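You operate a simulated robot arm through the tools that you are given. There is no shell and no other tool.

You are at the controls of a simulated robot arm. One attempt, no reset.

JOB
Scrub the scum off the sump lid with the soapy blue brush.
Fine: yellow switch lever off first and on again after; soap from the green tray; brush back. Set down upright: blue brush. Where these are worked on the way, their far stop is far enough and under half their travel is too little: yellow switch lever. What is to be rubbed or washed off counts as gone when no trace of it is left.

Only the result counts: the job must be done as asked and must still hold three seconds after the hand-in. Knocking over, shifting, dropping, spilling or breaking anything else fails it. Lids that push on must go on centred and level and be pressed home; caps that screw on are set level and turned clockwise until they are tight.

ROBOT AND FRAMES
A 6-joint arm with a two-finger gripper, fixed in place. Base frame: the origin is at the foot of the arm, x ahead of it, y to its left, z up; the work surface is at about z = 0.516. Units: m, rad, N and s.
Its first joint turns from -2.897 to 2.897 rad. Payload 3.43 kg.
The tool frame sits at the grasp point between the pads (the TCP): z along the fingers, y along the line on which they close. The tips reach 0.02 m beyond it. The gripper opens to 0.19 m. The gripper's body begins 0.248 m behind the TCP.
Orientation is that of the tool frame in the base frame, as a unit quaternion [x, y, z, w]. With the fingers straight down and closing along the base's y, the tool's x points along the base's -x, its y along +y and its z along -z.

CONTROLS
- The arm moves only by the tool jog_arm. Its argument "steps" is a list that holds one entry, the list of rows, each a list of 7 numbers: the turn, a rotation vector about the tool's x, y, z in rad, then the shift along the tool's x, y, z in m, then the finger opening in m, from 0 to 0.19. In form: [[[rx, ry, rz, tx, ty, tz, claw], ...]]. A call has 1 to 20 rows; each row shifts and turns the commanded pose from where the row before left it, along the tool's axes as they then stand. A row lasts 0.2 s, in which the tool goes at most 0.05 m and 0.15 rad; a call with a longer step from one row to the next is refused whole, and so is a gripper value outside its range. Where a pose cannot be reached the arm comes as near as it can. A force on the tool above 60 N (or 10 N above the force at the start of the call, whichever is more), or a blocked arm, ends the call early, and 0.2 s more pass. The fingers move at their own pace (about 0.153 m/s each) and stop on an object; they squeeze with about 40 N. The grip force told is the motor's: it shows also when the fingers shut on nothing. Time passes only in rows, and 0.2 s behind the last, so rows that do not move let the fingers close. It gives the time, the measured TCP pose, the force on the tool (base axes), the opening and the grip force at its end, in the units of the frame above (readings bear some noise), with the torque about the TCP (base axes, N m) and any sound that the robot's microphone picked up.
- Cameras (640 x 400 px; columns grow to the right, rows downward): "scene" is fixed at [0.048, 0.6489, 1.3848]; the picture's right is [-0.44, -0.90, 0.00], its down [-0.41, 0.20, -0.89] and it looks along [0.80, -0.39, -0.45] (base axes); focal length 222 px, centre (320, 200). "wrist" rides on the gripper at [0.07, -0.008, -0.288] in the tool frame; the picture's right is [0.12, 0.99, 0.00], its down [-0.96, 0.12, -0.25] and it looks along [-0.24, 0.03, 0.97] (tool axes); focal length 261 px, centre (320, 200). There is no depth. A picture from a camera that has moved, and an enlarged one, comes with that camera's place and axes in the base frame and with its lens.
- capture(camera): a new picture of that camera. No time passes.
- lift_body(by): slides the trunk up (or, below 0, down) by that many m; the arm rides with it, the base frame stays. It gives what a move gives, with no picture.
- inspect(camera, box): a new picture of the part [left, top, right, bottom] of that camera's present view, enlarged. No time passes.
- finish_job(): hands the job in; it is judged then, once.

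Places have to be worked out from the pictures, the camera data and where the tool is seen. Open the gripper and draw the arm clear of the work before you hand the job in, unless the task says otherwise.

The tools are called after "Emit:" by a JSON object that holds its "name" and its "arguments". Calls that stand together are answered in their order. jog_arm: Moves the arm, as the interface text tells. Its arguments: {"type":"object","properties":{"steps":{"type":"array","items":{"type":"array","items":{"type":"array","items":{"type":"number"}}}}},"required":["steps"]} The other tools are called the same way: lift_body (by) slides the trunk up or down; capture (camera) takes a picture; inspect (camera, box) takes an enlarged picture of a part of a camera's view; finish_job () hands the job in.

At the start:

```text
clock: 0.0
tcp_pos: [0.7303, 0.1023, 1.3678]
tool_rot: [-0.001, 1.0, 0.0, 0.0]
wrist_force: [-0.2, 0.6, -0.7]
torque: [-0.02, -0.02, -0.02]
width: 0.19
grasp_force: 0.1
trunk travel left (down, up): [-0.275, 0.165]
```

scene: 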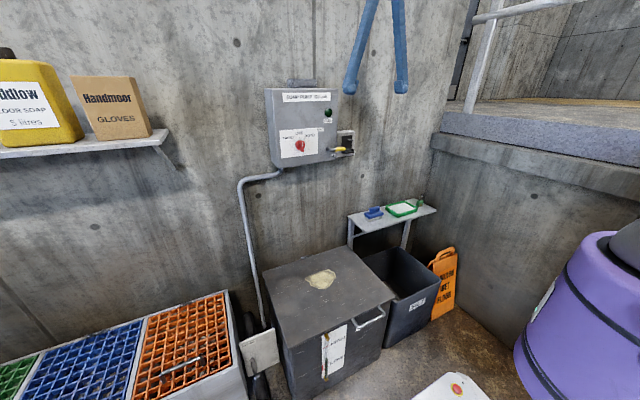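
wrist: 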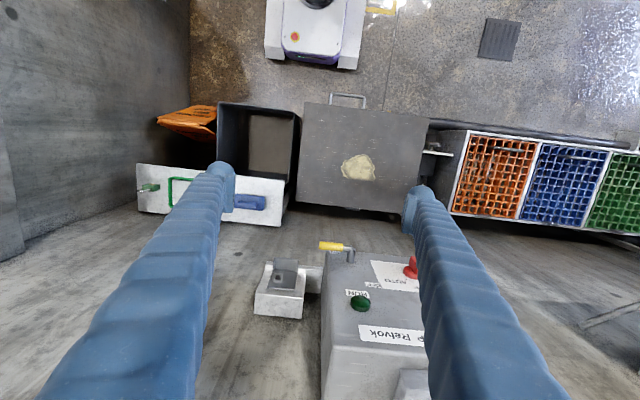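

I begin by looking closer at the switch box, the sump lid and the shelf with the brush and tray.

Emit:
{"name": "inspect", "arguments": {"camera": "scene", "box": [250, 70, 370, 190]}}

Emit:
{"name": "inspect", "arguments": {"camera": "scene", "box": [330, 180, 450, 260]}}

Emit:
{"name": "inspect", "arguments": {"camera": "scene", "box": [240, 230, 420, 400]}}

Emit:
{"name": "inspect", "arguments": {"camera": "wrist", "box": [240, 220, 440, 400]}}

Emit:
{"name": "inspect", "arguments": {"camera": "wrist", "box": [130, 80, 450, 240]}}

```text
3.33 times, centred on (310, 130) of scene
camera zoom: at [0.048, 0.6489, 1.3848], right [-0.44, -0.9, 0.0], down [-0.41, 0.2, -0.89], along [0.8, -0.39, -0.45], focal length 742 px, centre (353, 433)
```

zoom: 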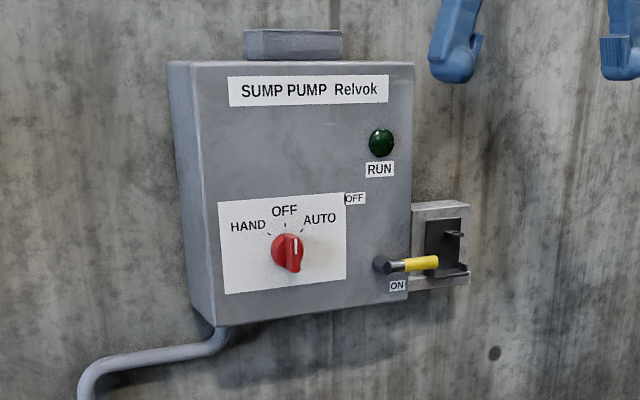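

```text
5.00 times, centred on (390, 220) of scene
camera zoom: at [0.048, 0.6489, 1.3848], right [-0.44, -0.9, 0.0], down [-0.41, 0.2, -0.89], along [0.8, -0.39, -0.45], focal length 1113 px, centre (-30, 100)
```

zoom: 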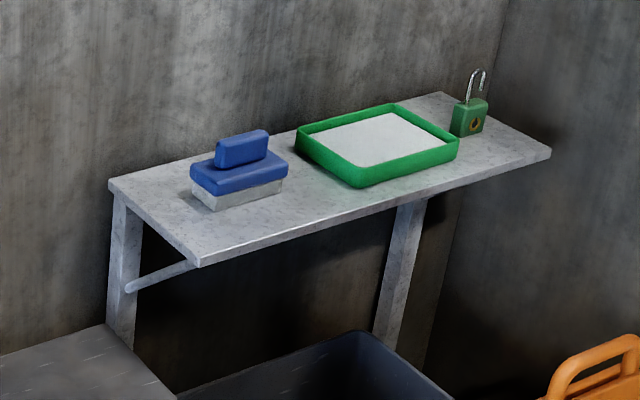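

```text
2.35 times, centred on (330, 315) of scene
camera zoom: at [0.048, 0.6489, 1.3848], right [-0.44, -0.9, 0.0], down [-0.41, 0.2, -0.89], along [0.8, -0.39, -0.45], focal length 524 px, centre (296, -71)
```

zoom: 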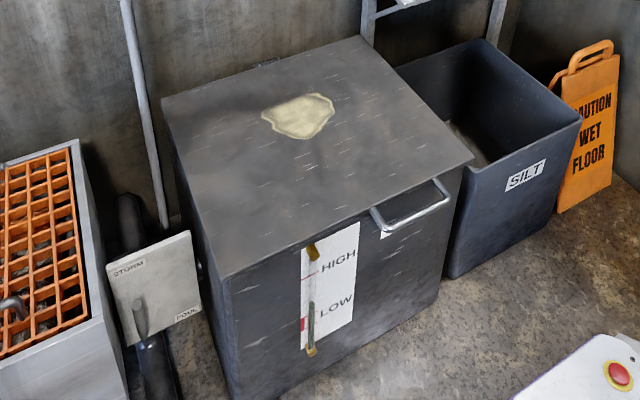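

```text
2.22 times, centred on (340, 310) of wrist
camera zoom: at [0.6605, 0.0942, 1.6549], right [-0.12, 0.99, 0.0], down [0.96, 0.12, 0.25], along [0.24, 0.03, -0.97], focal length 579 px, centre (276, -44)
```

zoom: 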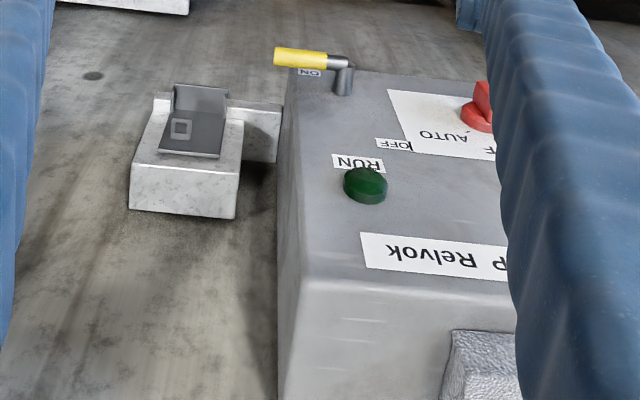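

```text
2.00 times, centred on (290, 160) of wrist
camera zoom: at [0.6605, 0.0942, 1.6549], right [-0.12, 0.99, 0.0], down [0.96, 0.12, 0.25], along [0.24, 0.03, -0.97], focal length 521 px, centre (380, 280)
```

zoom: 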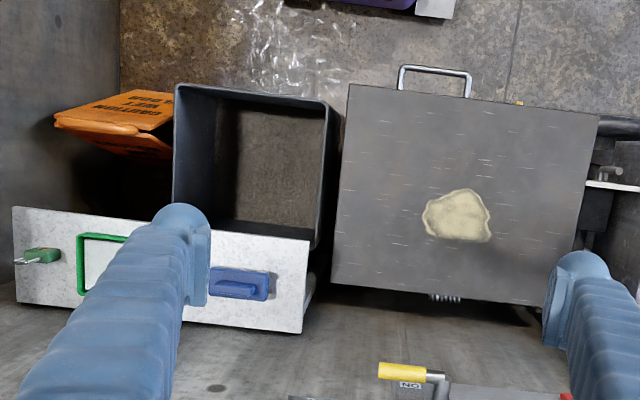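

The lid's scum is near (0.778, 0.28, 0.516), the brush near (0.92, -0.13, 0.75), and the lever tip near (0.88, 0.12, 1.15). I back the tool off and pitch it toward horizontal to get a better view of the lever.

Emit:
{"name": "jog_arm", "arguments": {"steps": [[[0, 0, 0, 0.05, 0, 0, 0.19], [0, 0, 0, 0.05, 0, 0, 0.19], [0, 0, 0, 0.05, 0, 0, 0.1], [0, -0.13, 0, 0, 0, 0, 0.1], [0, -0.13, 0, 0, 0, 0, 0.1], [0, -0.13, 0, 0, 0, 0, 0.1], [0, -0.13, 0, 0, 0, 0, 0.1], [0, -0.13, 0, 0, 0, 0, 0.1], [0, -0.13, 0, 0, 0, 0, 0.1]]]}}

```text
clock: 2.0
tcp_pos: [0.5787, 0.1019, 1.3697]
tool_rot: [-0.001, 0.925, 0.0, 0.38]
wrist_force: [0.5, -0.1, 0.9]
torque: [0.02, 0.0, -0.01]
width: 0.0999
grasp_force: 0.0
trunk travel left (down, up): [-0.275, 0.165]
```

The tool followed the commands exactly. I take a look with the wrist camera from here.

Emit:
{"name": "capture", "arguments": {"camera": "wrist"}}

Emit:
{"name": "capture", "arguments": {"camera": "scene"}}

```text
taken
camera wrist: at [0.326, 0.0946, 1.523], right [-0.09, 0.99, -0.08], down [0.51, 0.12, 0.85], along [0.86, 0.03, -0.51], focal length 261 px, centre (320, 200)
```

wrist: 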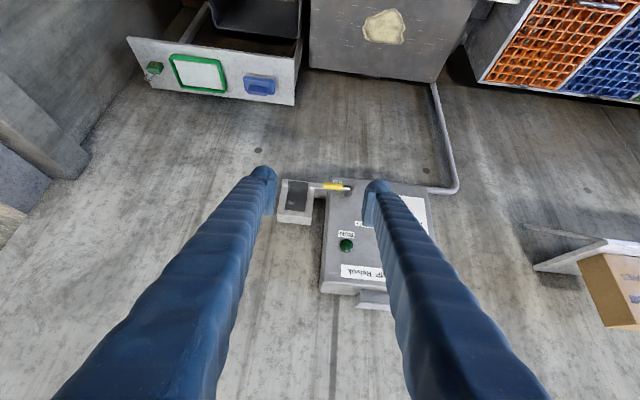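

```text
taken
```

scene: 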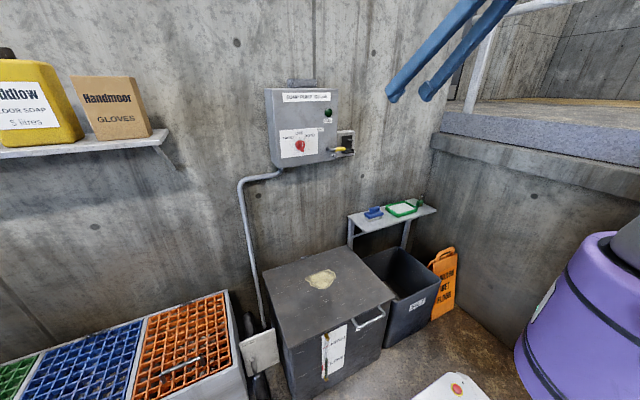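

I zoom in on the lever and the shelf from this wrist pose.

Emit:
{"name": "inspect", "arguments": {"camera": "wrist", "box": [265, 165, 385, 240]}}

Emit:
{"name": "inspect", "arguments": {"camera": "wrist", "box": [120, 20, 310, 120]}}

```text
5.33 times, centred on (325, 202) of wrist
camera zoom: at [0.326, 0.0946, 1.523], right [-0.09, 0.99, -0.08], down [0.51, 0.12, 0.85], along [0.86, 0.03, -0.51], focal length 1390 px, centre (293, 187)
```

zoom: 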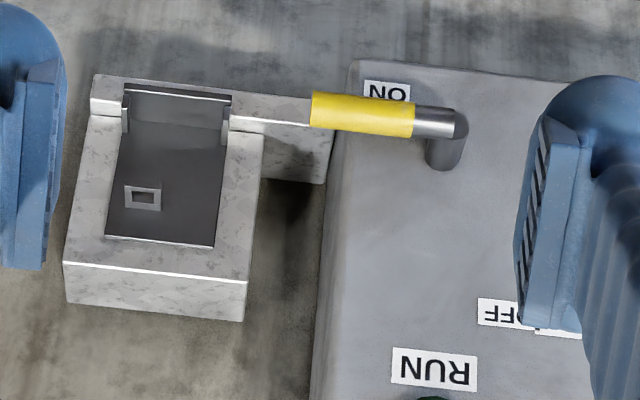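

```text
3.37 times, centred on (215, 70) of wrist
camera zoom: at [0.326, 0.0946, 1.523], right [-0.09, 0.99, -0.08], down [0.51, 0.12, 0.85], along [0.86, 0.03, -0.51], focal length 878 px, centre (674, 638)
```

zoom: 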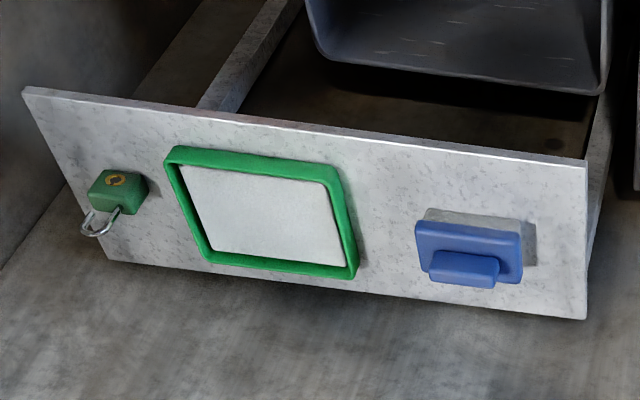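

The lever handle lies horizontal at x≈0.881, from pivot (y 0.185) to tip (y 0.119), z≈1.139; the panel face is at x≈0.916. The OFF label is above the pivot, so the handle swings up. I level the tool to point forward, close the fingers and lower to just below handle height.

Emit:
{"name": "jog_arm", "arguments": {"steps": [[[0, -0.1318, 0, 0, 0, 0, 0.0], [0, -0.1318, 0, 0, 0, 0, 0.0], [0, -0.1318, 0, 0, 0, 0, 0.0], [0, -0.1318, 0, 0, 0, 0, 0.0], [0, -0.1318, 0, 0, 0, 0, 0.0], [0, -0.1318, 0, 0, 0, 0, 0.0], [0, 0, 0, 0.047, 0.006, 0, 0.0], [0, 0, 0, 0.047, 0.006, 0, 0.0], [0, 0, 0, 0.047, 0.006, 0, 0.0], [0, 0, 0, 0.047, 0.006, 0, 0.0], [0, 0, 0, 0.047, 0.005, 0, 0.0], [0, 0, 0, 0.047, 0.004, 0, 0.0]]]}}

```text
clock: 4.6
tcp_pos: [0.7335, 0.2597, 1.3618]
tool_rot: [-0.012, 0.717, -0.015, 0.697]
wrist_force: [-0.6, 0.5, 0.0]
torque: [-0.03, -0.03, -0.13]
width: 0.0
grasp_force: 34.3
out of reach, approached as far as the arm can: row 2, 3, 4, 5, 6, 7, 8, 9, 10, 11, 12
trunk travel left (down, up): [-0.275, 0.165]
```

The horizontal pose at x=0.58 was too close in for the arm. I issue a still row to learn where the commanded pose stands now.

Emit:
{"name": "jog_arm", "arguments": {"steps": [[[0, 0, 0, 0, 0, 0, 0.0]]]}}

```text
clock: 5.0
tcp_pos: [0.7339, 0.2595, 1.3616]
tool_rot: [-0.012, 0.717, -0.015, 0.697]
wrist_force: [0.0, -0.5, -0.1]
torque: [0.02, 0.0, 0.06]
width: 0.0
grasp_force: 34.8
trunk travel left (down, up): [-0.275, 0.165]
```

The command restarts from the measured pose. I correct the small roll/pitch, then shift to y≈0.135 and go down in front of the panel at x≈0.78, staying clear of the handle.

Emit:
{"name": "jog_arm", "arguments": {"steps": [[[0, -0.0285, 0.038, 0, 0, 0.015, 0.0], [0, 0, 0, 0, -0.042, 0.015, 0.0], [0, 0, 0, 0, -0.042, 0.015, 0.0], [0, 0, 0, 0, -0.041, 0, 0.0], [0, 0, 0, 0.045, 0, 0, 0.0], [0, 0, 0, 0.045, 0, 0, 0.0], [0, 0, 0, 0.045, 0, 0, 0.0], [0, 0, 0, 0.045, 0, 0, 0.0], [0, 0, 0, 0.045, 0, 0, 0.0], [0, 0, 0, 0.047, 0, 0, 0.0]]]}}

```text
clock: 7.2
tcp_pos: [0.8748, 0.2881, 1.323]
tool_rot: [0.009, 0.704, -0.005, 0.71]
wrist_force: [0.0, 0.2, 0.0]
torque: [-0.01, -0.07, -0.07]
width: 0.0002
grasp_force: 34.4
out of reach, approached as far as the arm can: row 1, 2, 3, 4, 5, 6, 7, 8, 9, 10
trunk travel left (down, up): [-0.275, 0.165]
```

The arm cannot hold this horizontal attitude that low and drifted to (0.875, 0.288, 1.323), close to the panel but not touching. I check the picture before retreating.

Emit:
{"name": "capture", "arguments": {"camera": "scene"}}

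Emit:
{"name": "capture", "arguments": {"camera": "wrist"}}

```text
taken
```

scene: 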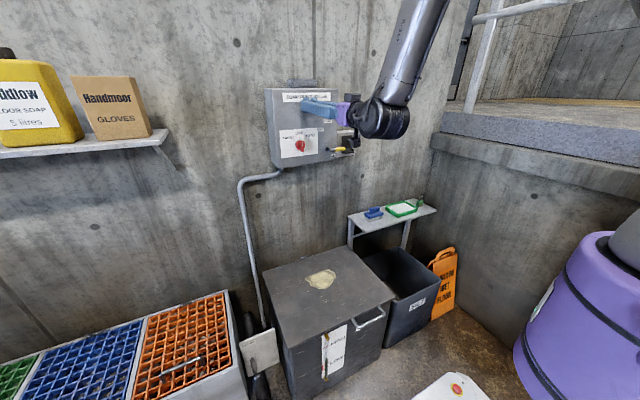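

```text
taken
camera wrist: at [0.5871, 0.2849, 1.2486], right [0.02, 0.99, -0.11], down [-0.25, 0.12, 0.96], along [0.97, 0.01, 0.26], focal length 261 px, centre (320, 200)
```

wrist: 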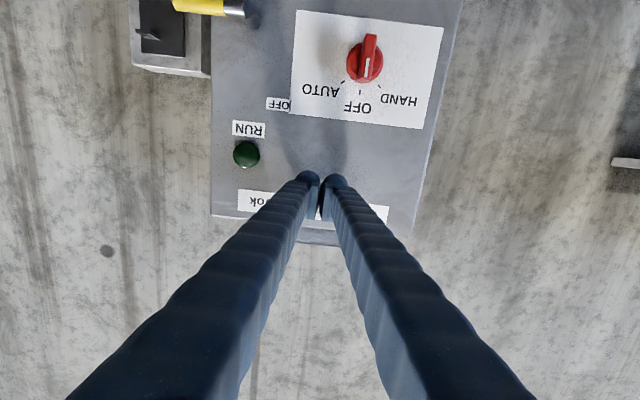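

The wrist bend is the limit since the forearm comes down steeply. I retreat from the panel with a downward pitch, then lower the trunk so the forearm lies flatter.

Emit:
{"name": "jog_arm", "arguments": {"steps": [[[0, 0.1, 0, 0, 0, -0.03, 0.0], [0, 0.1, 0, 0, 0, -0.04, 0.0], [0, 0.1, 0, 0, 0, -0.04, 0.0], [0, 0.1, 0, 0, 0, -0.04, 0.0]]]}}

```text
clock: 8.2
tcp_pos: [0.7256, 0.2691, 1.3433]
tool_rot: [0.018, 0.825, 0.01, 0.564]
wrist_force: [-1.0, -0.1, -0.3]
torque: [0.08, 0.07, 0.13]
width: 0.0
grasp_force: 34.7
trunk travel left (down, up): [-0.275, 0.165]
```

Clear of the panel now at x≈0.73 with no force. I lower the trunk by 0.22 m.

Emit:
{"name": "lift_body", "arguments": {"by": -0.22}}

```text
clock: 10.5
tcp_pos: [0.7251, 0.2807, 1.124]
tool_rot: [0.014, 0.826, 0.013, 0.564]
wrist_force: [0.8, 1.8, 0.1]
torque: [-0.03, -0.01, -0.02]
width: 0.0
grasp_force: 34.3
trunk travel left (down, up): [-0.055, 0.385]
```

Trunk is down and the TCP is at (0.725, 0.281, 1.124). I level the tool to horizontal, then slide to y≈0.135 and z≈1.085.

Emit:
{"name": "jog_arm", "arguments": {"steps": [[[0, -0.1245, -0.02, 0, 0, 0, 0.0], [0, -0.1245, -0.02, 0, 0, 0, 0.0], [0, -0.1245, 0, 0, 0, 0, 0.0], [0, 0, 0, 0, -0.0487, 0, 0.0], [0, 0, 0, 0, -0.0487, 0, 0.0], [0, 0, 0, 0, -0.0487, 0, 0.0], [0, 0, 0, 0.037, 0, 0, 0.0]]]}}

```text
clock: 12.1
tcp_pos: [0.7795, 0.1875, 1.1415]
tool_rot: [-0.012, 0.735, -0.011, 0.678]
wrist_force: [0.2, -1.5, 0.2]
torque: [0.03, 0.05, 0.23]
width: 0.0
grasp_force: 34.3
out of reach, approached as far as the arm can: row 3, 4, 5, 6, 7
trunk travel left (down, up): [-0.055, 0.385]
```

It settles nearer: (0.78, 0.188, 1.142), pitched 4.6° down. I accept a slight downward pitch (~11°) and move to y≈0.135, z≈1.085.

Emit:
{"name": "jog_arm", "arguments": {"steps": [[[0, 0.12, 0.033, 0, 0, 0.02, 0.0], [0, 0, 0, 0.027, -0.026, 0.006, 0.0], [0, 0, 0, 0.027, -0.026, 0.005, 0.0]]]}}

```text
clock: 12.9
tcp_pos: [0.8082, 0.1563, 1.1111]
tool_rot: [0.005, 0.776, -0.006, 0.631]
wrist_force: [1.1, 0.5, 0.0]
torque: [-0.01, -0.03, -0.02]
width: 0.0
grasp_force: 34.1
out of reach, approached as far as the arm can: row 2, 3
trunk travel left (down, up): [-0.055, 0.385]
```

Still slightly limited. I use the rest of the trunk travel to lower another 0.05 m, which also brings the fingers below the handle.

Emit:
{"name": "lift_body", "arguments": {"by": -0.05}}

```text
clock: 13.8
tcp_pos: [0.8065, 0.1573, 1.062]
tool_rot: [0.004, 0.775, -0.005, 0.632]
wrist_force: [-0.8, -0.2, 0.2]
torque: [0.02, -0.02, -0.01]
width: 0.0
grasp_force: 34.3
trunk travel left (down, up): [-0.005, 0.435]
```

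The fingers are now at z≈1.062, below the handle (bottom ≈1.129). I move forward under the handle near its tip.

Emit:
{"name": "jog_arm", "arguments": {"steps": [[[0, 0, 0, -0.012, -0.011, 0.02, 0.0], [0, 0, 0, -0.012, -0.011, 0.023, 0.0], [0, 0, 0, -0.013, 0, 0.023, 0.0]]]}}

Emit:
{"name": "capture", "arguments": {"camera": "wrist"}}

Emit:
{"name": "inspect", "arguments": {"camera": "scene", "box": [270, 70, 430, 190]}}

```text
clock: 14.7
tcp_pos: [0.8756, 0.1356, 1.0838]
tool_rot: [0.003, 0.775, -0.004, 0.632]
wrist_force: [0.0, 0.2, 0.3]
torque: [0.0, 0.01, -0.01]
width: 0.0001
grasp_force: 34.5
trunk travel left (down, up): [-0.005, 0.435]
```

```text
taken
camera wrist: at [0.5809, 0.1308, 1.0719], right [-0.01, 0.99, -0.12], down [-0.05, 0.12, 0.99], along [1.0, 0.02, 0.04], focal length 261 px, centre (320, 200)
```

wrist: 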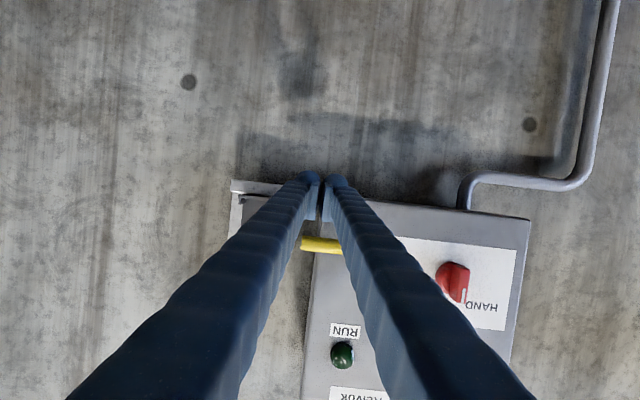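

```text
3.33 times, centred on (350, 130) of scene
camera zoom: at [0.048, 0.6489, 1.3848], right [-0.44, -0.9, 0.0], down [-0.41, 0.2, -0.89], along [0.8, -0.39, -0.45], focal length 742 px, centre (220, 433)
```

zoom: 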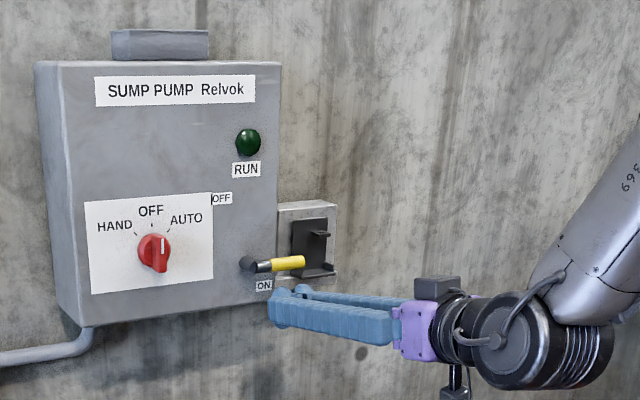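

The closed fingertips are under the handle with its tip above them. I push up along the start of the handle's arc, to about 30°.

Emit:
{"name": "jog_arm", "arguments": {"steps": [[[0, 0, 0, -0.0233, 0, -0.0048, 0.0], [0, 0, 0, -0.0105, -0.0073, -0.0022, 0.0], [0, 0, 0, -0.0138, -0.0043, -0.0028, 0.0]]]}}

Emit:
{"name": "inspect", "arguments": {"camera": "scene", "box": [270, 70, 430, 190]}}

```text
clock: 15.4
tcp_pos: [0.8781, 0.1231, 1.1325]
tool_rot: [0.005, 0.775, -0.005, 0.632]
wrist_force: [-3.0, -1.6, -0.2]
torque: [-0.02, 0.01, 0.04]
width: 0.0001
grasp_force: 34.7
trunk travel left (down, up): [-0.005, 0.435]
```

```text
3.33 times, centred on (350, 130) of scene
camera zoom: at [0.048, 0.6489, 1.3848], right [-0.44, -0.9, 0.0], down [-0.41, 0.2, -0.89], along [0.8, -0.39, -0.45], focal length 742 px, centre (220, 433)
```

zoom: 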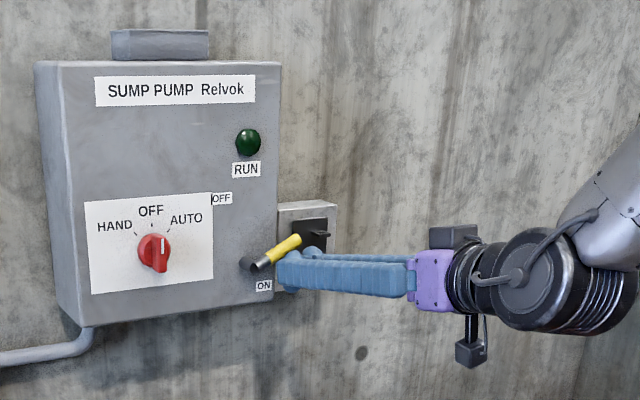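

The handle follows, now about 30° up with little force. I continue the arc to about vertical.

Emit:
{"name": "jog_arm", "arguments": {"steps": [[[0, 0, 0, -0.0159, 0.0008, -0.0033, 0.0], [0, 0, 0, -0.016, 0.0061, -0.0033, 0.0], [0, 0, 0, -0.014, 0.0122, -0.0029, 0.0], [0, 0, 0, -0.0095, 0.0168, -0.002, 0.0]]]}}

Emit:
{"name": "inspect", "arguments": {"camera": "scene", "box": [270, 70, 430, 190]}}

Emit:
{"name": "capture", "arguments": {"camera": "wrist"}}

```text
clock: 16.4
tcp_pos: [0.878, 0.1509, 1.1845]
tool_rot: [0.009, 0.777, -0.006, 0.63]
wrist_force: [-11.9, -47.1, -21.2]
torque: [-0.04, 0.07, -0.24]
width: 0.0002
grasp_force: 34.0
trunk travel left (down, up): [-0.005, 0.435]
```

```text
3.33 times, centred on (350, 130) of scene
camera zoom: at [0.048, 0.6489, 1.3848], right [-0.44, -0.9, 0.0], down [-0.41, 0.2, -0.89], along [0.8, -0.39, -0.45], focal length 742 px, centre (220, 433)
```

zoom: 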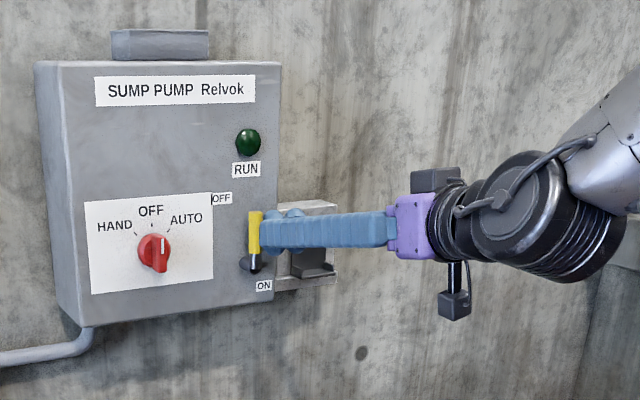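

```text
taken
camera wrist: at [0.5812, 0.1504, 1.1746], right [0.0, 0.99, -0.11], down [-0.04, 0.11, 0.99], along [1.0, 0.01, 0.04], focal length 261 px, centre (320, 200)
```

wrist: 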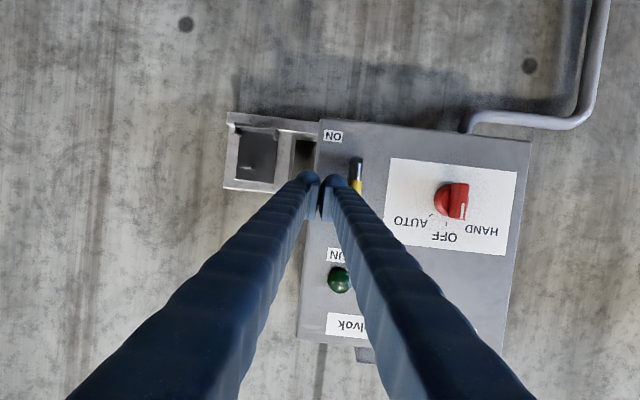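

The handle is vertical and the reaction (47 N) shows it is at its OFF stop. I back the fingers off sideways and then away from the panel.

Emit:
{"name": "jog_arm", "arguments": {"steps": [[[0, 0, 0, 0, -0.025, 0, 0.0], [0, 0, 0, 0, -0.005, -0.04, 0.0], [0, 0, 0, 0, 0, -0.04, 0.0]]]}}

Emit:
{"name": "inspect", "arguments": {"camera": "scene", "box": [270, 70, 430, 190]}}

Emit:
{"name": "capture", "arguments": {"camera": "wrist"}}

```text
clock: 17.2
tcp_pos: [0.7994, 0.1328, 1.2057]
tool_rot: [0.004, 0.775, -0.004, 0.632]
wrist_force: [0.0, -0.1, 0.1]
torque: [-0.02, 0.04, 0.01]
width: 0.0
grasp_force: 34.6
trunk travel left (down, up): [-0.005, 0.435]
```

```text
3.33 times, centred on (350, 130) of scene
camera zoom: at [0.048, 0.6489, 1.3848], right [-0.44, -0.9, 0.0], down [-0.41, 0.2, -0.89], along [0.8, -0.39, -0.45], focal length 742 px, centre (220, 433)
```

zoom: 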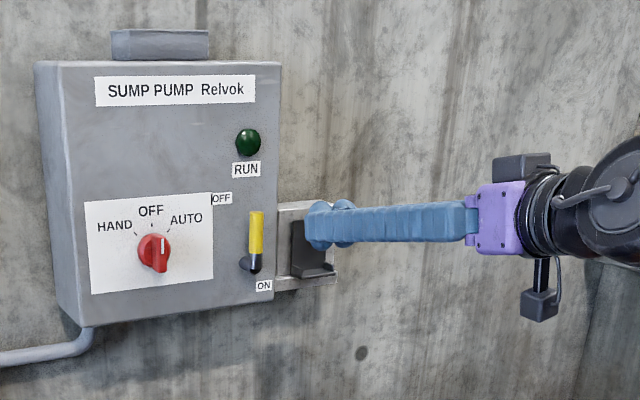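

```text
taken
camera wrist: at [0.5036, 0.1281, 1.1934], right [-0.01, 0.99, -0.12], down [-0.05, 0.12, 0.99], along [1.0, 0.02, 0.05], focal length 261 px, centre (320, 200)
```

wrist: 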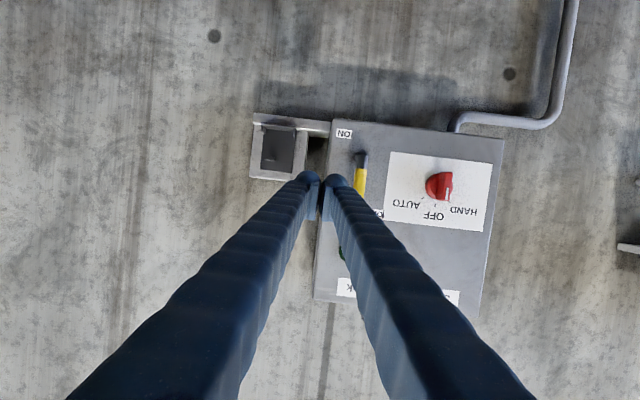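

Lever stays at OFF. Next the brush: I retreat from the panel and turn the tool to point straight down for a view over the shelf.

Emit:
{"name": "jog_arm", "arguments": {"steps": [[[0, 0.1, 0, 0, 0, -0.05, 0.05], [0, 0.1268, 0, 0, -0.02, -0.05, 0.1], [0, 0.1268, 0, 0, -0.02, -0.04, 0.1], [0, 0.1268, 0, 0, -0.02, 0, 0.1], [0, 0.1268, 0, 0, -0.02, 0, 0.1], [0, 0.1268, 0, 0, -0.02, 0, 0.1], [0, 0.1268, 0, 0, -0.02, 0, 0.1], [0, 0.1268, 0, 0, -0.02, 0, 0.1], [0, 0.1268, 0, 0, -0.02, 0, 0.1], [0, 0.1268, 0, 0, -0.02, 0, 0.1], [0, 0.1268, 0, 0, -0.02, 0, 0.1]]]}}

Emit:
{"name": "capture", "arguments": {"camera": "wrist"}}

Emit:
{"name": "capture", "arguments": {"camera": "scene"}}

```text
refused: row 2 steps farther than a row can; nothing moved
```

```text
taken
camera wrist: at [0.5036, 0.1281, 1.1934], right [-0.01, 0.99, -0.12], down [-0.05, 0.12, 0.99], along [1.0, 0.02, 0.05], focal length 261 px, centre (320, 200)
```

wrist: 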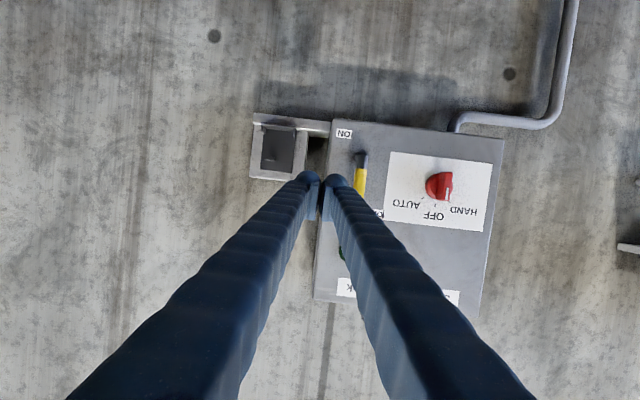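

```text
taken
```

scene: 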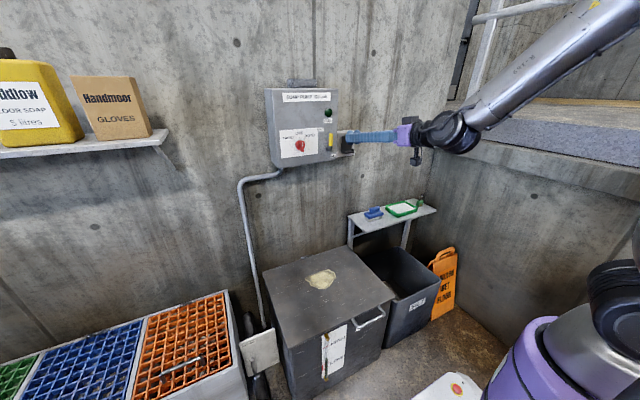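

One row was slightly too long, so I resend with smaller steps.

Emit:
{"name": "jog_arm", "arguments": {"steps": [[[0, 0.1, 0, 0, 0, -0.045, 0.05], [0, 0.1268, 0, 0, -0.015, -0.04, 0.1], [0, 0.1268, 0, 0, -0.015, -0.04, 0.1], [0, 0.1268, 0, 0, -0.02, 0, 0.1], [0, 0.1268, 0, 0, -0.02, 0, 0.1], [0, 0.1268, 0, 0, -0.02, 0, 0.1], [0, 0.1268, 0, 0, -0.02, 0, 0.1], [0, 0.1268, 0, 0, -0.02, 0, 0.1], [0, 0.1268, 0, 0, -0.02, 0, 0.1], [0, 0.1268, 0, 0, -0.02, 0, 0.1], [0, 0.1268, 0, 0, -0.02, 0, 0.1]]]}}

Emit:
{"name": "capture", "arguments": {"camera": "wrist"}}

```text
clock: 19.6
tcp_pos: [0.6791, -0.0586, 1.2412]
tool_rot: [0.005, 1.0, -0.001, -0.002]
wrist_force: [0.2, 0.6, -0.2]
torque: [-0.03, 0.06, -0.02]
width: 0.0999
grasp_force: 0.0
trunk travel left (down, up): [-0.005, 0.435]
```

```text
taken
camera wrist: at [0.6099, -0.0646, 1.5282], right [-0.11, 0.99, 0.0], down [0.96, 0.1, 0.24], along [0.24, 0.03, -0.97], focal length 261 px, centre (320, 200)
```

wrist: 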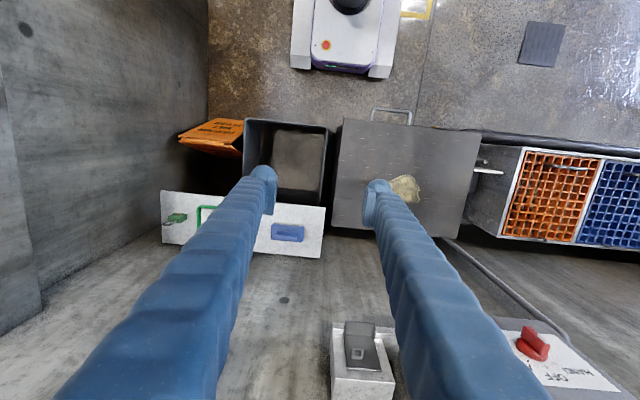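

The tool points straight down. I yaw it 90° so the fingers close along x (across the brush handle), then move over the shelf for a close view.

Emit:
{"name": "jog_arm", "arguments": {"steps": [[[0, 0, 0.1428, 0, 0, 0, 0.1], [0, 0, 0.1428, 0, 0, 0, 0.1], [0, 0, 0.1428, 0, 0, 0, 0.1], [0, 0, 0.1428, 0, 0, 0, 0.1], [0, 0, 0.1428, 0, 0, 0, 0.1], [0, 0, 0.1428, 0, 0, 0, 0.1], [0, 0, 0.1428, 0, 0, 0, 0.1], [0, 0, 0.1428, 0, 0, 0, 0.1], [0, 0, 0.1428, 0, 0, 0, 0.1], [0, 0, 0.1428, 0, 0, 0, 0.1], [0, 0, 0.1428, 0, 0, 0, 0.1], [0, 0, 0, -0.02, 0.035, 0.02, 0.1], [0, 0, 0, -0.02, 0.035, 0.02, 0.1], [0, 0, 0, -0.02, 0.035, 0.02, 0.1], [0, 0, 0, -0.02, 0.035, 0.02, 0.1]]]}}

Emit:
{"name": "capture", "arguments": {"camera": "wrist"}}

```text
clock: 22.9
tcp_pos: [0.8201, -0.1433, 1.1598]
tool_rot: [0.712, 0.703, 0.0, 0.0]
wrist_force: [-0.4, 0.9, -0.6]
torque: [-0.03, 0.05, 0.03]
width: 0.0998
grasp_force: 0.1
trunk travel left (down, up): [-0.005, 0.435]
```

```text
taken
camera wrist: at [0.8128, -0.0715, 1.4475], right [0.99, 0.11, 0.0], down [0.1, -0.96, 0.25], along [0.02, -0.25, -0.97], focal length 261 px, centre (320, 200)
```

wrist: 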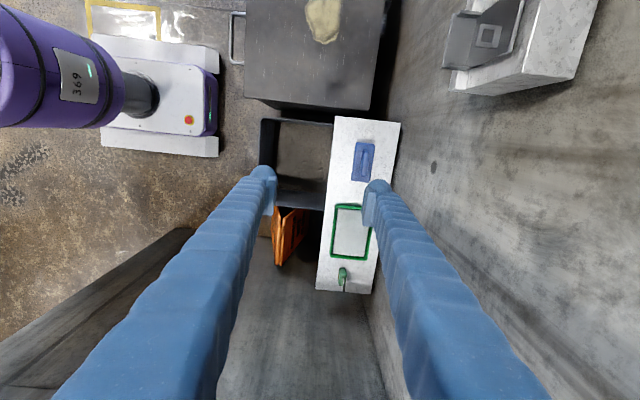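

Good overhead view. I zoom into the shelf with brush and tray, and look at them in the scene view too.

Emit:
{"name": "inspect", "arguments": {"camera": "wrist", "box": [290, 110, 450, 210]}}

Emit:
{"name": "inspect", "arguments": {"camera": "wrist", "box": [290, 190, 450, 290]}}

Emit:
{"name": "inspect", "arguments": {"camera": "scene", "box": [340, 180, 452, 250]}}

```text
4.00 times, centred on (370, 160) of wrist
camera zoom: at [0.8128, -0.0715, 1.4475], right [0.99, 0.11, 0.0], down [0.1, -0.96, 0.25], along [0.02, -0.25, -0.97], focal length 1043 px, centre (120, 360)
```

zoom: 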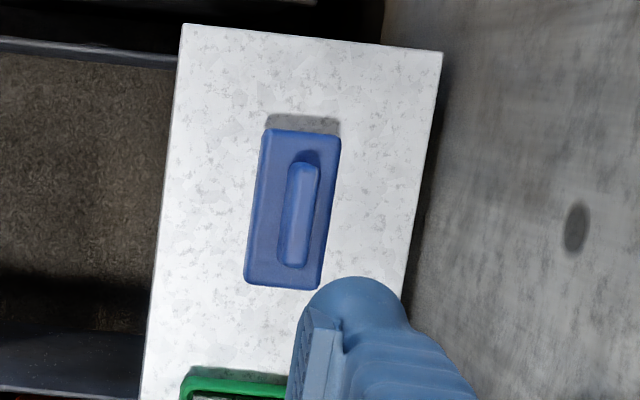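

```text
4.00 times, centred on (370, 240) of wrist
camera zoom: at [0.8128, -0.0715, 1.4475], right [0.99, 0.11, 0.0], down [0.1, -0.96, 0.25], along [0.02, -0.25, -0.97], focal length 1043 px, centre (120, 40)
```

zoom: 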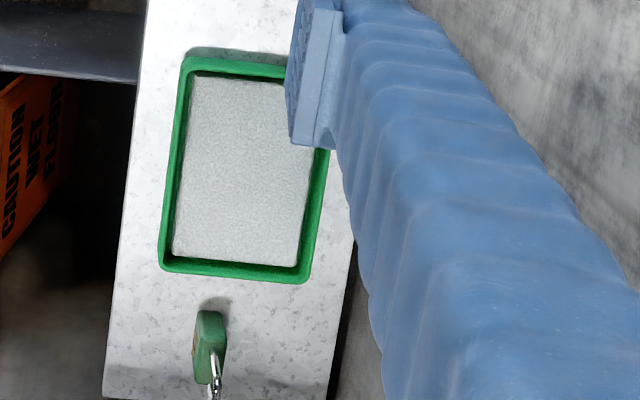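

```text
5.71 times, centred on (396, 215) of scene
camera zoom: at [0.048, 0.6489, 1.3848], right [-0.44, -0.9, 0.0], down [-0.41, 0.2, -0.89], along [0.8, -0.39, -0.45], focal length 1272 px, centre (-114, 114)
```

zoom: 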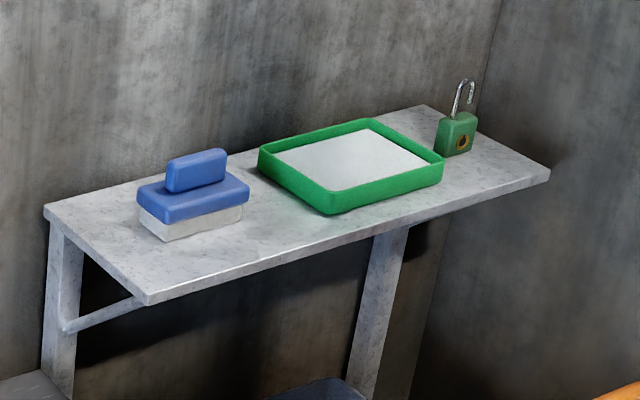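

The brush (≈0.107 × 0.054 m, handle ≈0.07 × 0.022 m along y) sits near (0.942, -0.14) on the shelf, with the wall at x≈1.05. To keep the gripper body clear of the wall I will grip the handle lengthwise, so I yaw back and come over it.

Emit:
{"name": "jog_arm", "arguments": {"steps": [[[0, 0, -0.144, 0, 0, 0, 0.13], [0, 0, -0.144, 0, 0, 0, 0.13], [0, 0, -0.144, 0, 0, 0, 0.13], [0, 0, -0.144, 0, 0, 0, 0.13], [0, 0, -0.144, 0, 0, 0, 0.13], [0, 0, -0.144, 0, 0, 0, 0.13], [0, 0, -0.144, 0, 0, 0, 0.13], [0, 0, -0.144, 0, 0, 0, 0.13], [0, 0, -0.144, 0, 0, 0, 0.13], [0, 0, -0.144, 0, 0, 0, 0.13], [0, 0, -0.1435, 0, 0, 0, 0.13], [0, 0, 0, -0.025, 0, 0.04, 0.13], [0, 0, 0, -0.025, 0, 0.04, 0.13], [0, 0, 0, -0.025, 0, 0.04, 0.13], [0, 0, 0, -0.025, 0, 0.04, 0.13]]]}}

Emit:
{"name": "capture", "arguments": {"camera": "wrist"}}

Emit:
{"name": "capture", "arguments": {"camera": "scene"}}

```text
clock: 26.1
tcp_pos: [0.9183, -0.1389, 1.0032]
tool_rot: [0.0, 1.0, 0.0, 0.0]
wrist_force: [-0.1, 0.1, 0.3]
torque: [0.0, 0.02, 0.01]
width: 0.13
grasp_force: 0.0
trunk travel left (down, up): [-0.005, 0.435]
```

```text
taken
camera wrist: at [0.8486, -0.1464, 1.2894], right [-0.12, 0.99, 0.0], down [0.96, 0.12, 0.25], along [0.24, 0.03, -0.97], focal length 261 px, centre (320, 200)
```

wrist: 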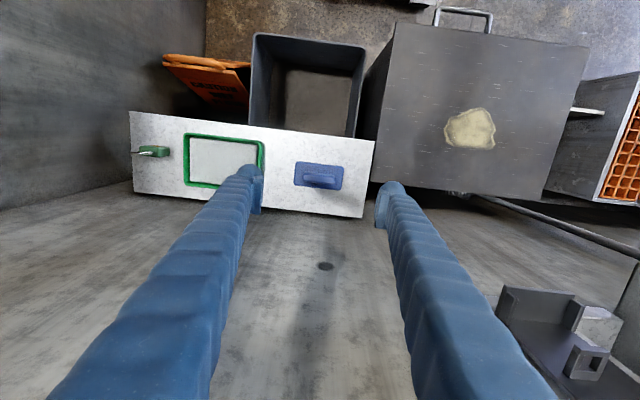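

```text
taken
```

scene: 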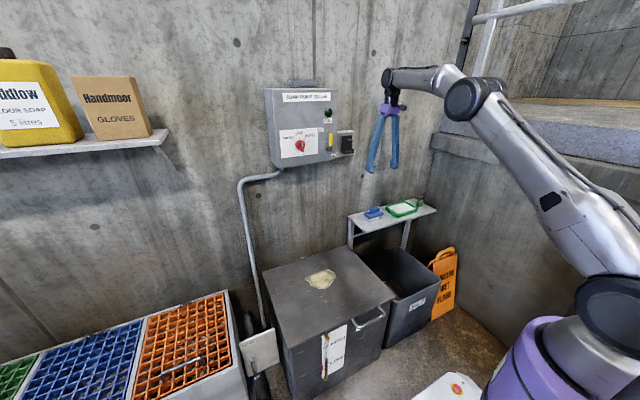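

The tool is aligned with the brush. I zoom in to measure the handle position relative to the fingers.

Emit:
{"name": "inspect", "arguments": {"camera": "wrist", "box": [240, 130, 400, 230]}}

Emit:
{"name": "inspect", "arguments": {"camera": "wrist", "box": [120, 100, 280, 200]}}

```text
4.00 times, centred on (320, 180) of wrist
camera zoom: at [0.8486, -0.1464, 1.2894], right [-0.12, 0.99, 0.0], down [0.96, 0.12, 0.25], along [0.24, 0.03, -0.97], focal length 1043 px, centre (320, 280)
```

zoom: 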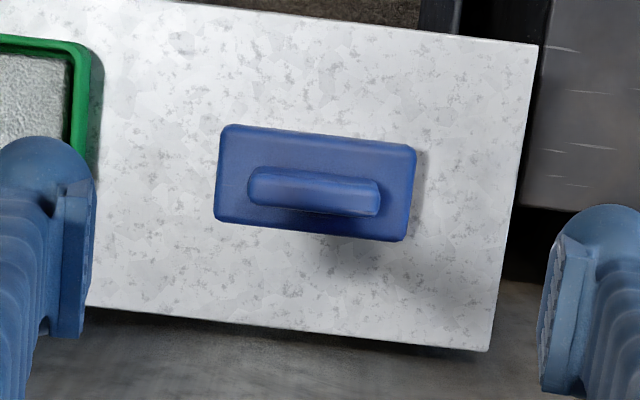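

```text
4.00 times, centred on (200, 150) of wrist
camera zoom: at [0.8486, -0.1464, 1.2894], right [-0.12, 0.99, 0.0], down [0.96, 0.12, 0.25], along [0.24, 0.03, -0.97], focal length 1043 px, centre (800, 400)
```

zoom: 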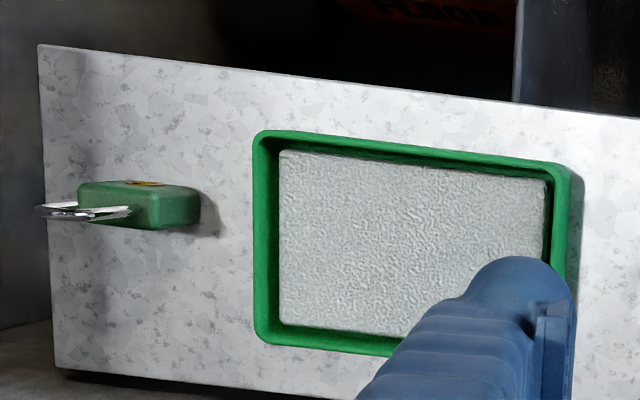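

Handle centre measures (0.939, -0.1385), plate top about z≈0.72, handle top ≈0.748. I descend to TCP z≈0.765 with the fingers 0.11 m apart, straddling the handle ends.

Emit:
{"name": "jog_arm", "arguments": {"steps": [[[0, 0, 0, -0.0105, 0, 0.03, 0.11], [0, 0, 0, -0.0105, 0, 0.04, 0.11], [0, 0, 0, 0, 0, 0.045, 0.11], [0, 0, 0, 0, 0, 0.045, 0.11], [0, 0, 0, 0, 0, 0.04, 0.11], [0, 0, 0, 0, 0, 0.038, 0.11]]]}}

Emit:
{"name": "inspect", "arguments": {"camera": "wrist", "box": [240, 130, 400, 230]}}

Emit:
{"name": "inspect", "arguments": {"camera": "scene", "box": [340, 180, 452, 250]}}

```text
clock: 27.4
tcp_pos: [0.938, -0.1416, 0.7631]
tool_rot: [0.0, 1.0, -0.002, -0.001]
wrist_force: [-0.3, -0.5, -1.1]
torque: [0.02, -0.03, -0.01]
width: 0.1099
grasp_force: 0.0
trunk travel left (down, up): [-0.005, 0.435]
```

```text
4.00 times, centred on (320, 180) of wrist
camera zoom: at [0.8678, -0.1485, 1.0504], right [-0.12, 0.99, 0.0], down [0.96, 0.12, 0.25], along [0.24, 0.03, -0.97], focal length 1043 px, centre (320, 280)
```

zoom: 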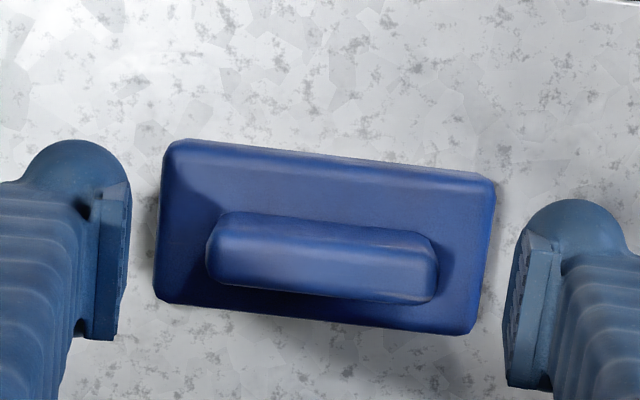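

```text
5.71 times, centred on (396, 215) of scene
camera zoom: at [0.048, 0.6489, 1.3848], right [-0.44, -0.9, 0.0], down [-0.41, 0.2, -0.89], along [0.8, -0.39, -0.45], focal length 1272 px, centre (-114, 114)
```

zoom: 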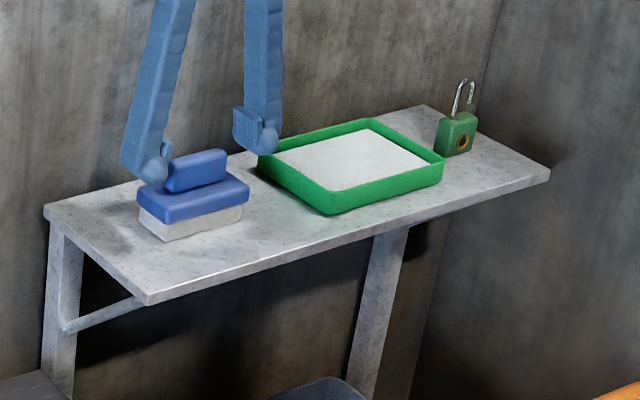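

The handle lies centred between the pads within about 2 mm. I descend gently to where the tips are just above the brush plate.

Emit:
{"name": "jog_arm", "arguments": {"steps": [[[0, 0, 0, -0.002, 0.001, 0.008, 0.11], [0, 0, 0, 0, 0, 0.006, 0.11], [0, 0, 0, 0, 0, 0.004, 0.11]]]}}

Emit:
{"name": "inspect", "arguments": {"camera": "scene", "box": [350, 190, 414, 230]}}

```text
clock: 28.2
tcp_pos: [0.9406, -0.1392, 0.746]
tool_rot: [0.0, 1.0, 0.0, -0.001]
wrist_force: [0.0, 0.0, -0.8]
torque: [0.0, 0.01, 0.01]
width: 0.1102
grasp_force: 0.1
trunk travel left (down, up): [-0.005, 0.435]
```

```text
10.00 times, centred on (382, 210) of scene
camera zoom: at [0.048, 0.6489, 1.3848], right [-0.44, -0.9, 0.0], down [-0.41, 0.2, -0.89], along [0.8, -0.39, -0.45], focal length 2226 px, centre (-300, 100)
```

zoom: 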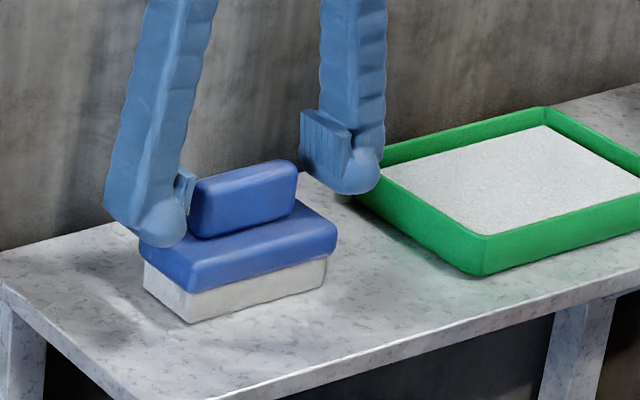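

Tips are a few millimetres above the plate, so I close on the handle ends.

Emit:
{"name": "jog_arm", "arguments": {"steps": [[[0, 0, 0, 0, 0, 0, 0.04], [0, 0, 0, 0, 0, 0, 0.04], [0, 0, 0, 0, 0, 0, 0.04], [0, 0, 0, 0, 0, 0, 0.04]]]}}

Emit:
{"name": "inspect", "arguments": {"camera": "scene", "box": [350, 190, 414, 230]}}

Emit:
{"name": "inspect", "arguments": {"camera": "wrist", "box": [240, 130, 400, 230]}}

```text
clock: 29.2
tcp_pos: [0.9398, -0.1404, 0.7476]
tool_rot: [0.0, 1.0, -0.001, -0.001]
wrist_force: [-0.2, -0.9, -0.5]
torque: [-0.04, -0.01, 0.0]
width: 0.0689
grasp_force: 39.4
trunk travel left (down, up): [-0.005, 0.435]
```

```text
10.00 times, centred on (382, 210) of scene
camera zoom: at [0.048, 0.6489, 1.3848], right [-0.44, -0.9, 0.0], down [-0.41, 0.2, -0.89], along [0.8, -0.39, -0.45], focal length 2226 px, centre (-300, 100)
```

zoom: 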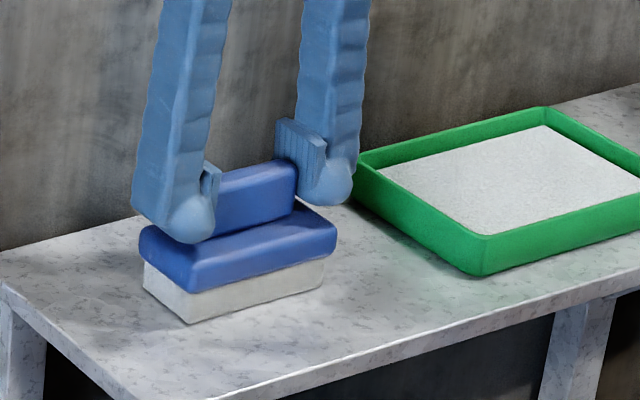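

```text
4.00 times, centred on (320, 180) of wrist
camera zoom: at [0.8701, -0.1474, 1.0338], right [-0.12, 0.99, 0.0], down [0.96, 0.12, 0.25], along [0.24, 0.03, -0.97], focal length 1043 px, centre (320, 280)
```

zoom: 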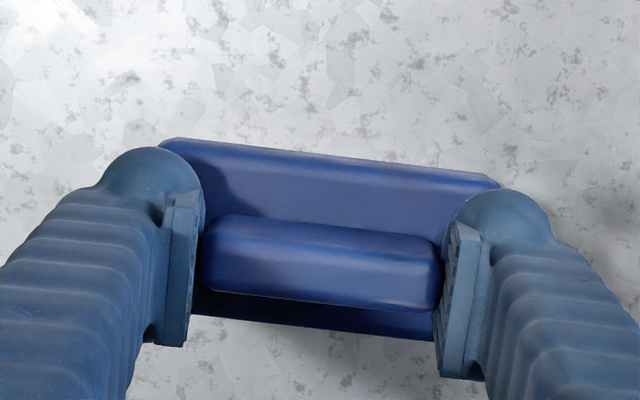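

Gripped: width 0.069 m at 39 N. Brush rest pose is TCP ≈ (0.940, -0.140, 0.747). I lift straight up 6 cm and check the hold.

Emit:
{"name": "jog_arm", "arguments": {"steps": [[[0, 0, 0, 0, 0, -0.01, 0.04], [0, 0, 0, 0, 0, -0.02, 0.04], [0, 0, 0, 0, 0, -0.03, 0.04], [0, 0, 0, 0, 0, 0, 0.04]]]}}

Emit:
{"name": "inspect", "arguments": {"camera": "scene", "box": [340, 180, 420, 230]}}

```text
clock: 30.2
tcp_pos: [0.9399, -0.1399, 0.8073]
tool_rot: [0.0, 1.0, 0.0, 0.0]
wrist_force: [0.4, -0.6, -1.6]
torque: [0.0, -0.01, 0.0]
width: 0.069
grasp_force: 40.2
trunk travel left (down, up): [-0.005, 0.435]
```

```text
8.00 times, centred on (380, 205) of scene
camera zoom: at [0.048, 0.6489, 1.3848], right [-0.44, -0.9, 0.0], down [-0.41, 0.2, -0.89], along [0.8, -0.39, -0.45], focal length 1780 px, centre (-160, 160)
```

zoom: 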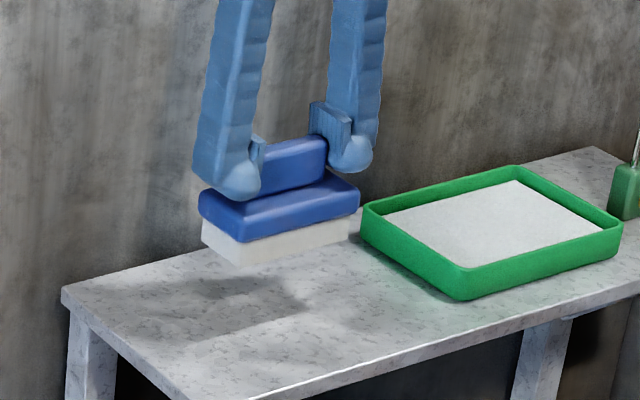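

The brush hangs level in the grip. I raise the trunk 0.15 m so the arm can reach the tray (≈(0.941, -0.355), radius ≈1.0 m).

Emit:
{"name": "lift_body", "arguments": {"by": 0.15}}

```text
clock: 32.0
tcp_pos: [0.9403, -0.1399, 0.9557]
tool_rot: [-0.001, 1.0, -0.001, -0.001]
wrist_force: [-1.2, -0.3, -1.3]
torque: [0.0, 0.03, -0.02]
width: 0.0687
grasp_force: 39.9
trunk travel left (down, up): [-0.155, 0.285]
```

I move over the tray at about z≈0.86.

Emit:
{"name": "jog_arm", "arguments": {"steps": [[[0, 0, 0, 0, -0.036, 0.0, 0.04], [0, 0, 0, 0, -0.036, 0.015, 0.04], [0, 0, 0, 0, -0.036, 0.02, 0.04], [0, 0, 0, 0, -0.036, 0.02, 0.04], [0, 0, 0, 0, -0.036, 0.02, 0.04], [0, 0, 0, 0, -0.035, 0.02, 0.04], [0, 0, 0, 0, 0, 0, 0.04]]]}}

Emit:
{"name": "capture", "arguments": {"camera": "wrist"}}

Emit:
{"name": "inspect", "arguments": {"camera": "scene", "box": [340, 160, 452, 230]}}

```text
clock: 33.6
tcp_pos: [0.9399, -0.3559, 0.8615]
tool_rot: [0.0, 1.0, 0.0, -0.001]
wrist_force: [-0.1, -0.9, -1.5]
torque: [0.14, -0.02, 0.0]
width: 0.0687
grasp_force: 40.1
trunk travel left (down, up): [-0.155, 0.285]
```

```text
taken
camera wrist: at [0.8702, -0.3637, 1.1477], right [-0.12, 0.99, 0.0], down [0.96, 0.12, 0.25], along [0.24, 0.03, -0.97], focal length 261 px, centre (320, 200)
```

wrist: 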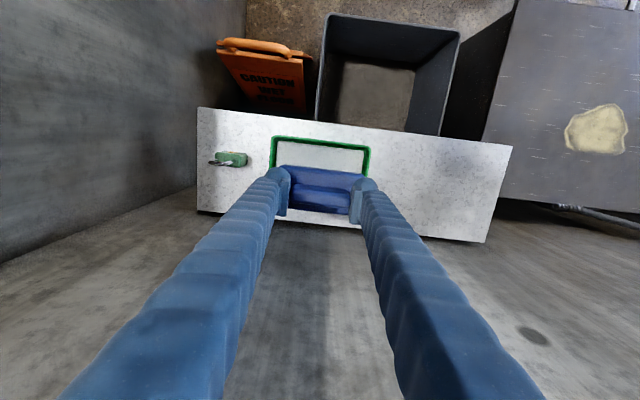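

```text
5.71 times, centred on (396, 195) of scene
camera zoom: at [0.048, 0.6489, 1.3848], right [-0.44, -0.9, 0.0], down [-0.41, 0.2, -0.89], along [0.8, -0.39, -0.45], focal length 1272 px, centre (-114, 229)
```

zoom: 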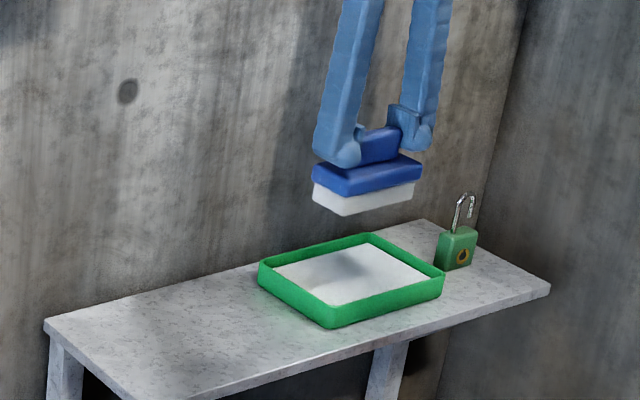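

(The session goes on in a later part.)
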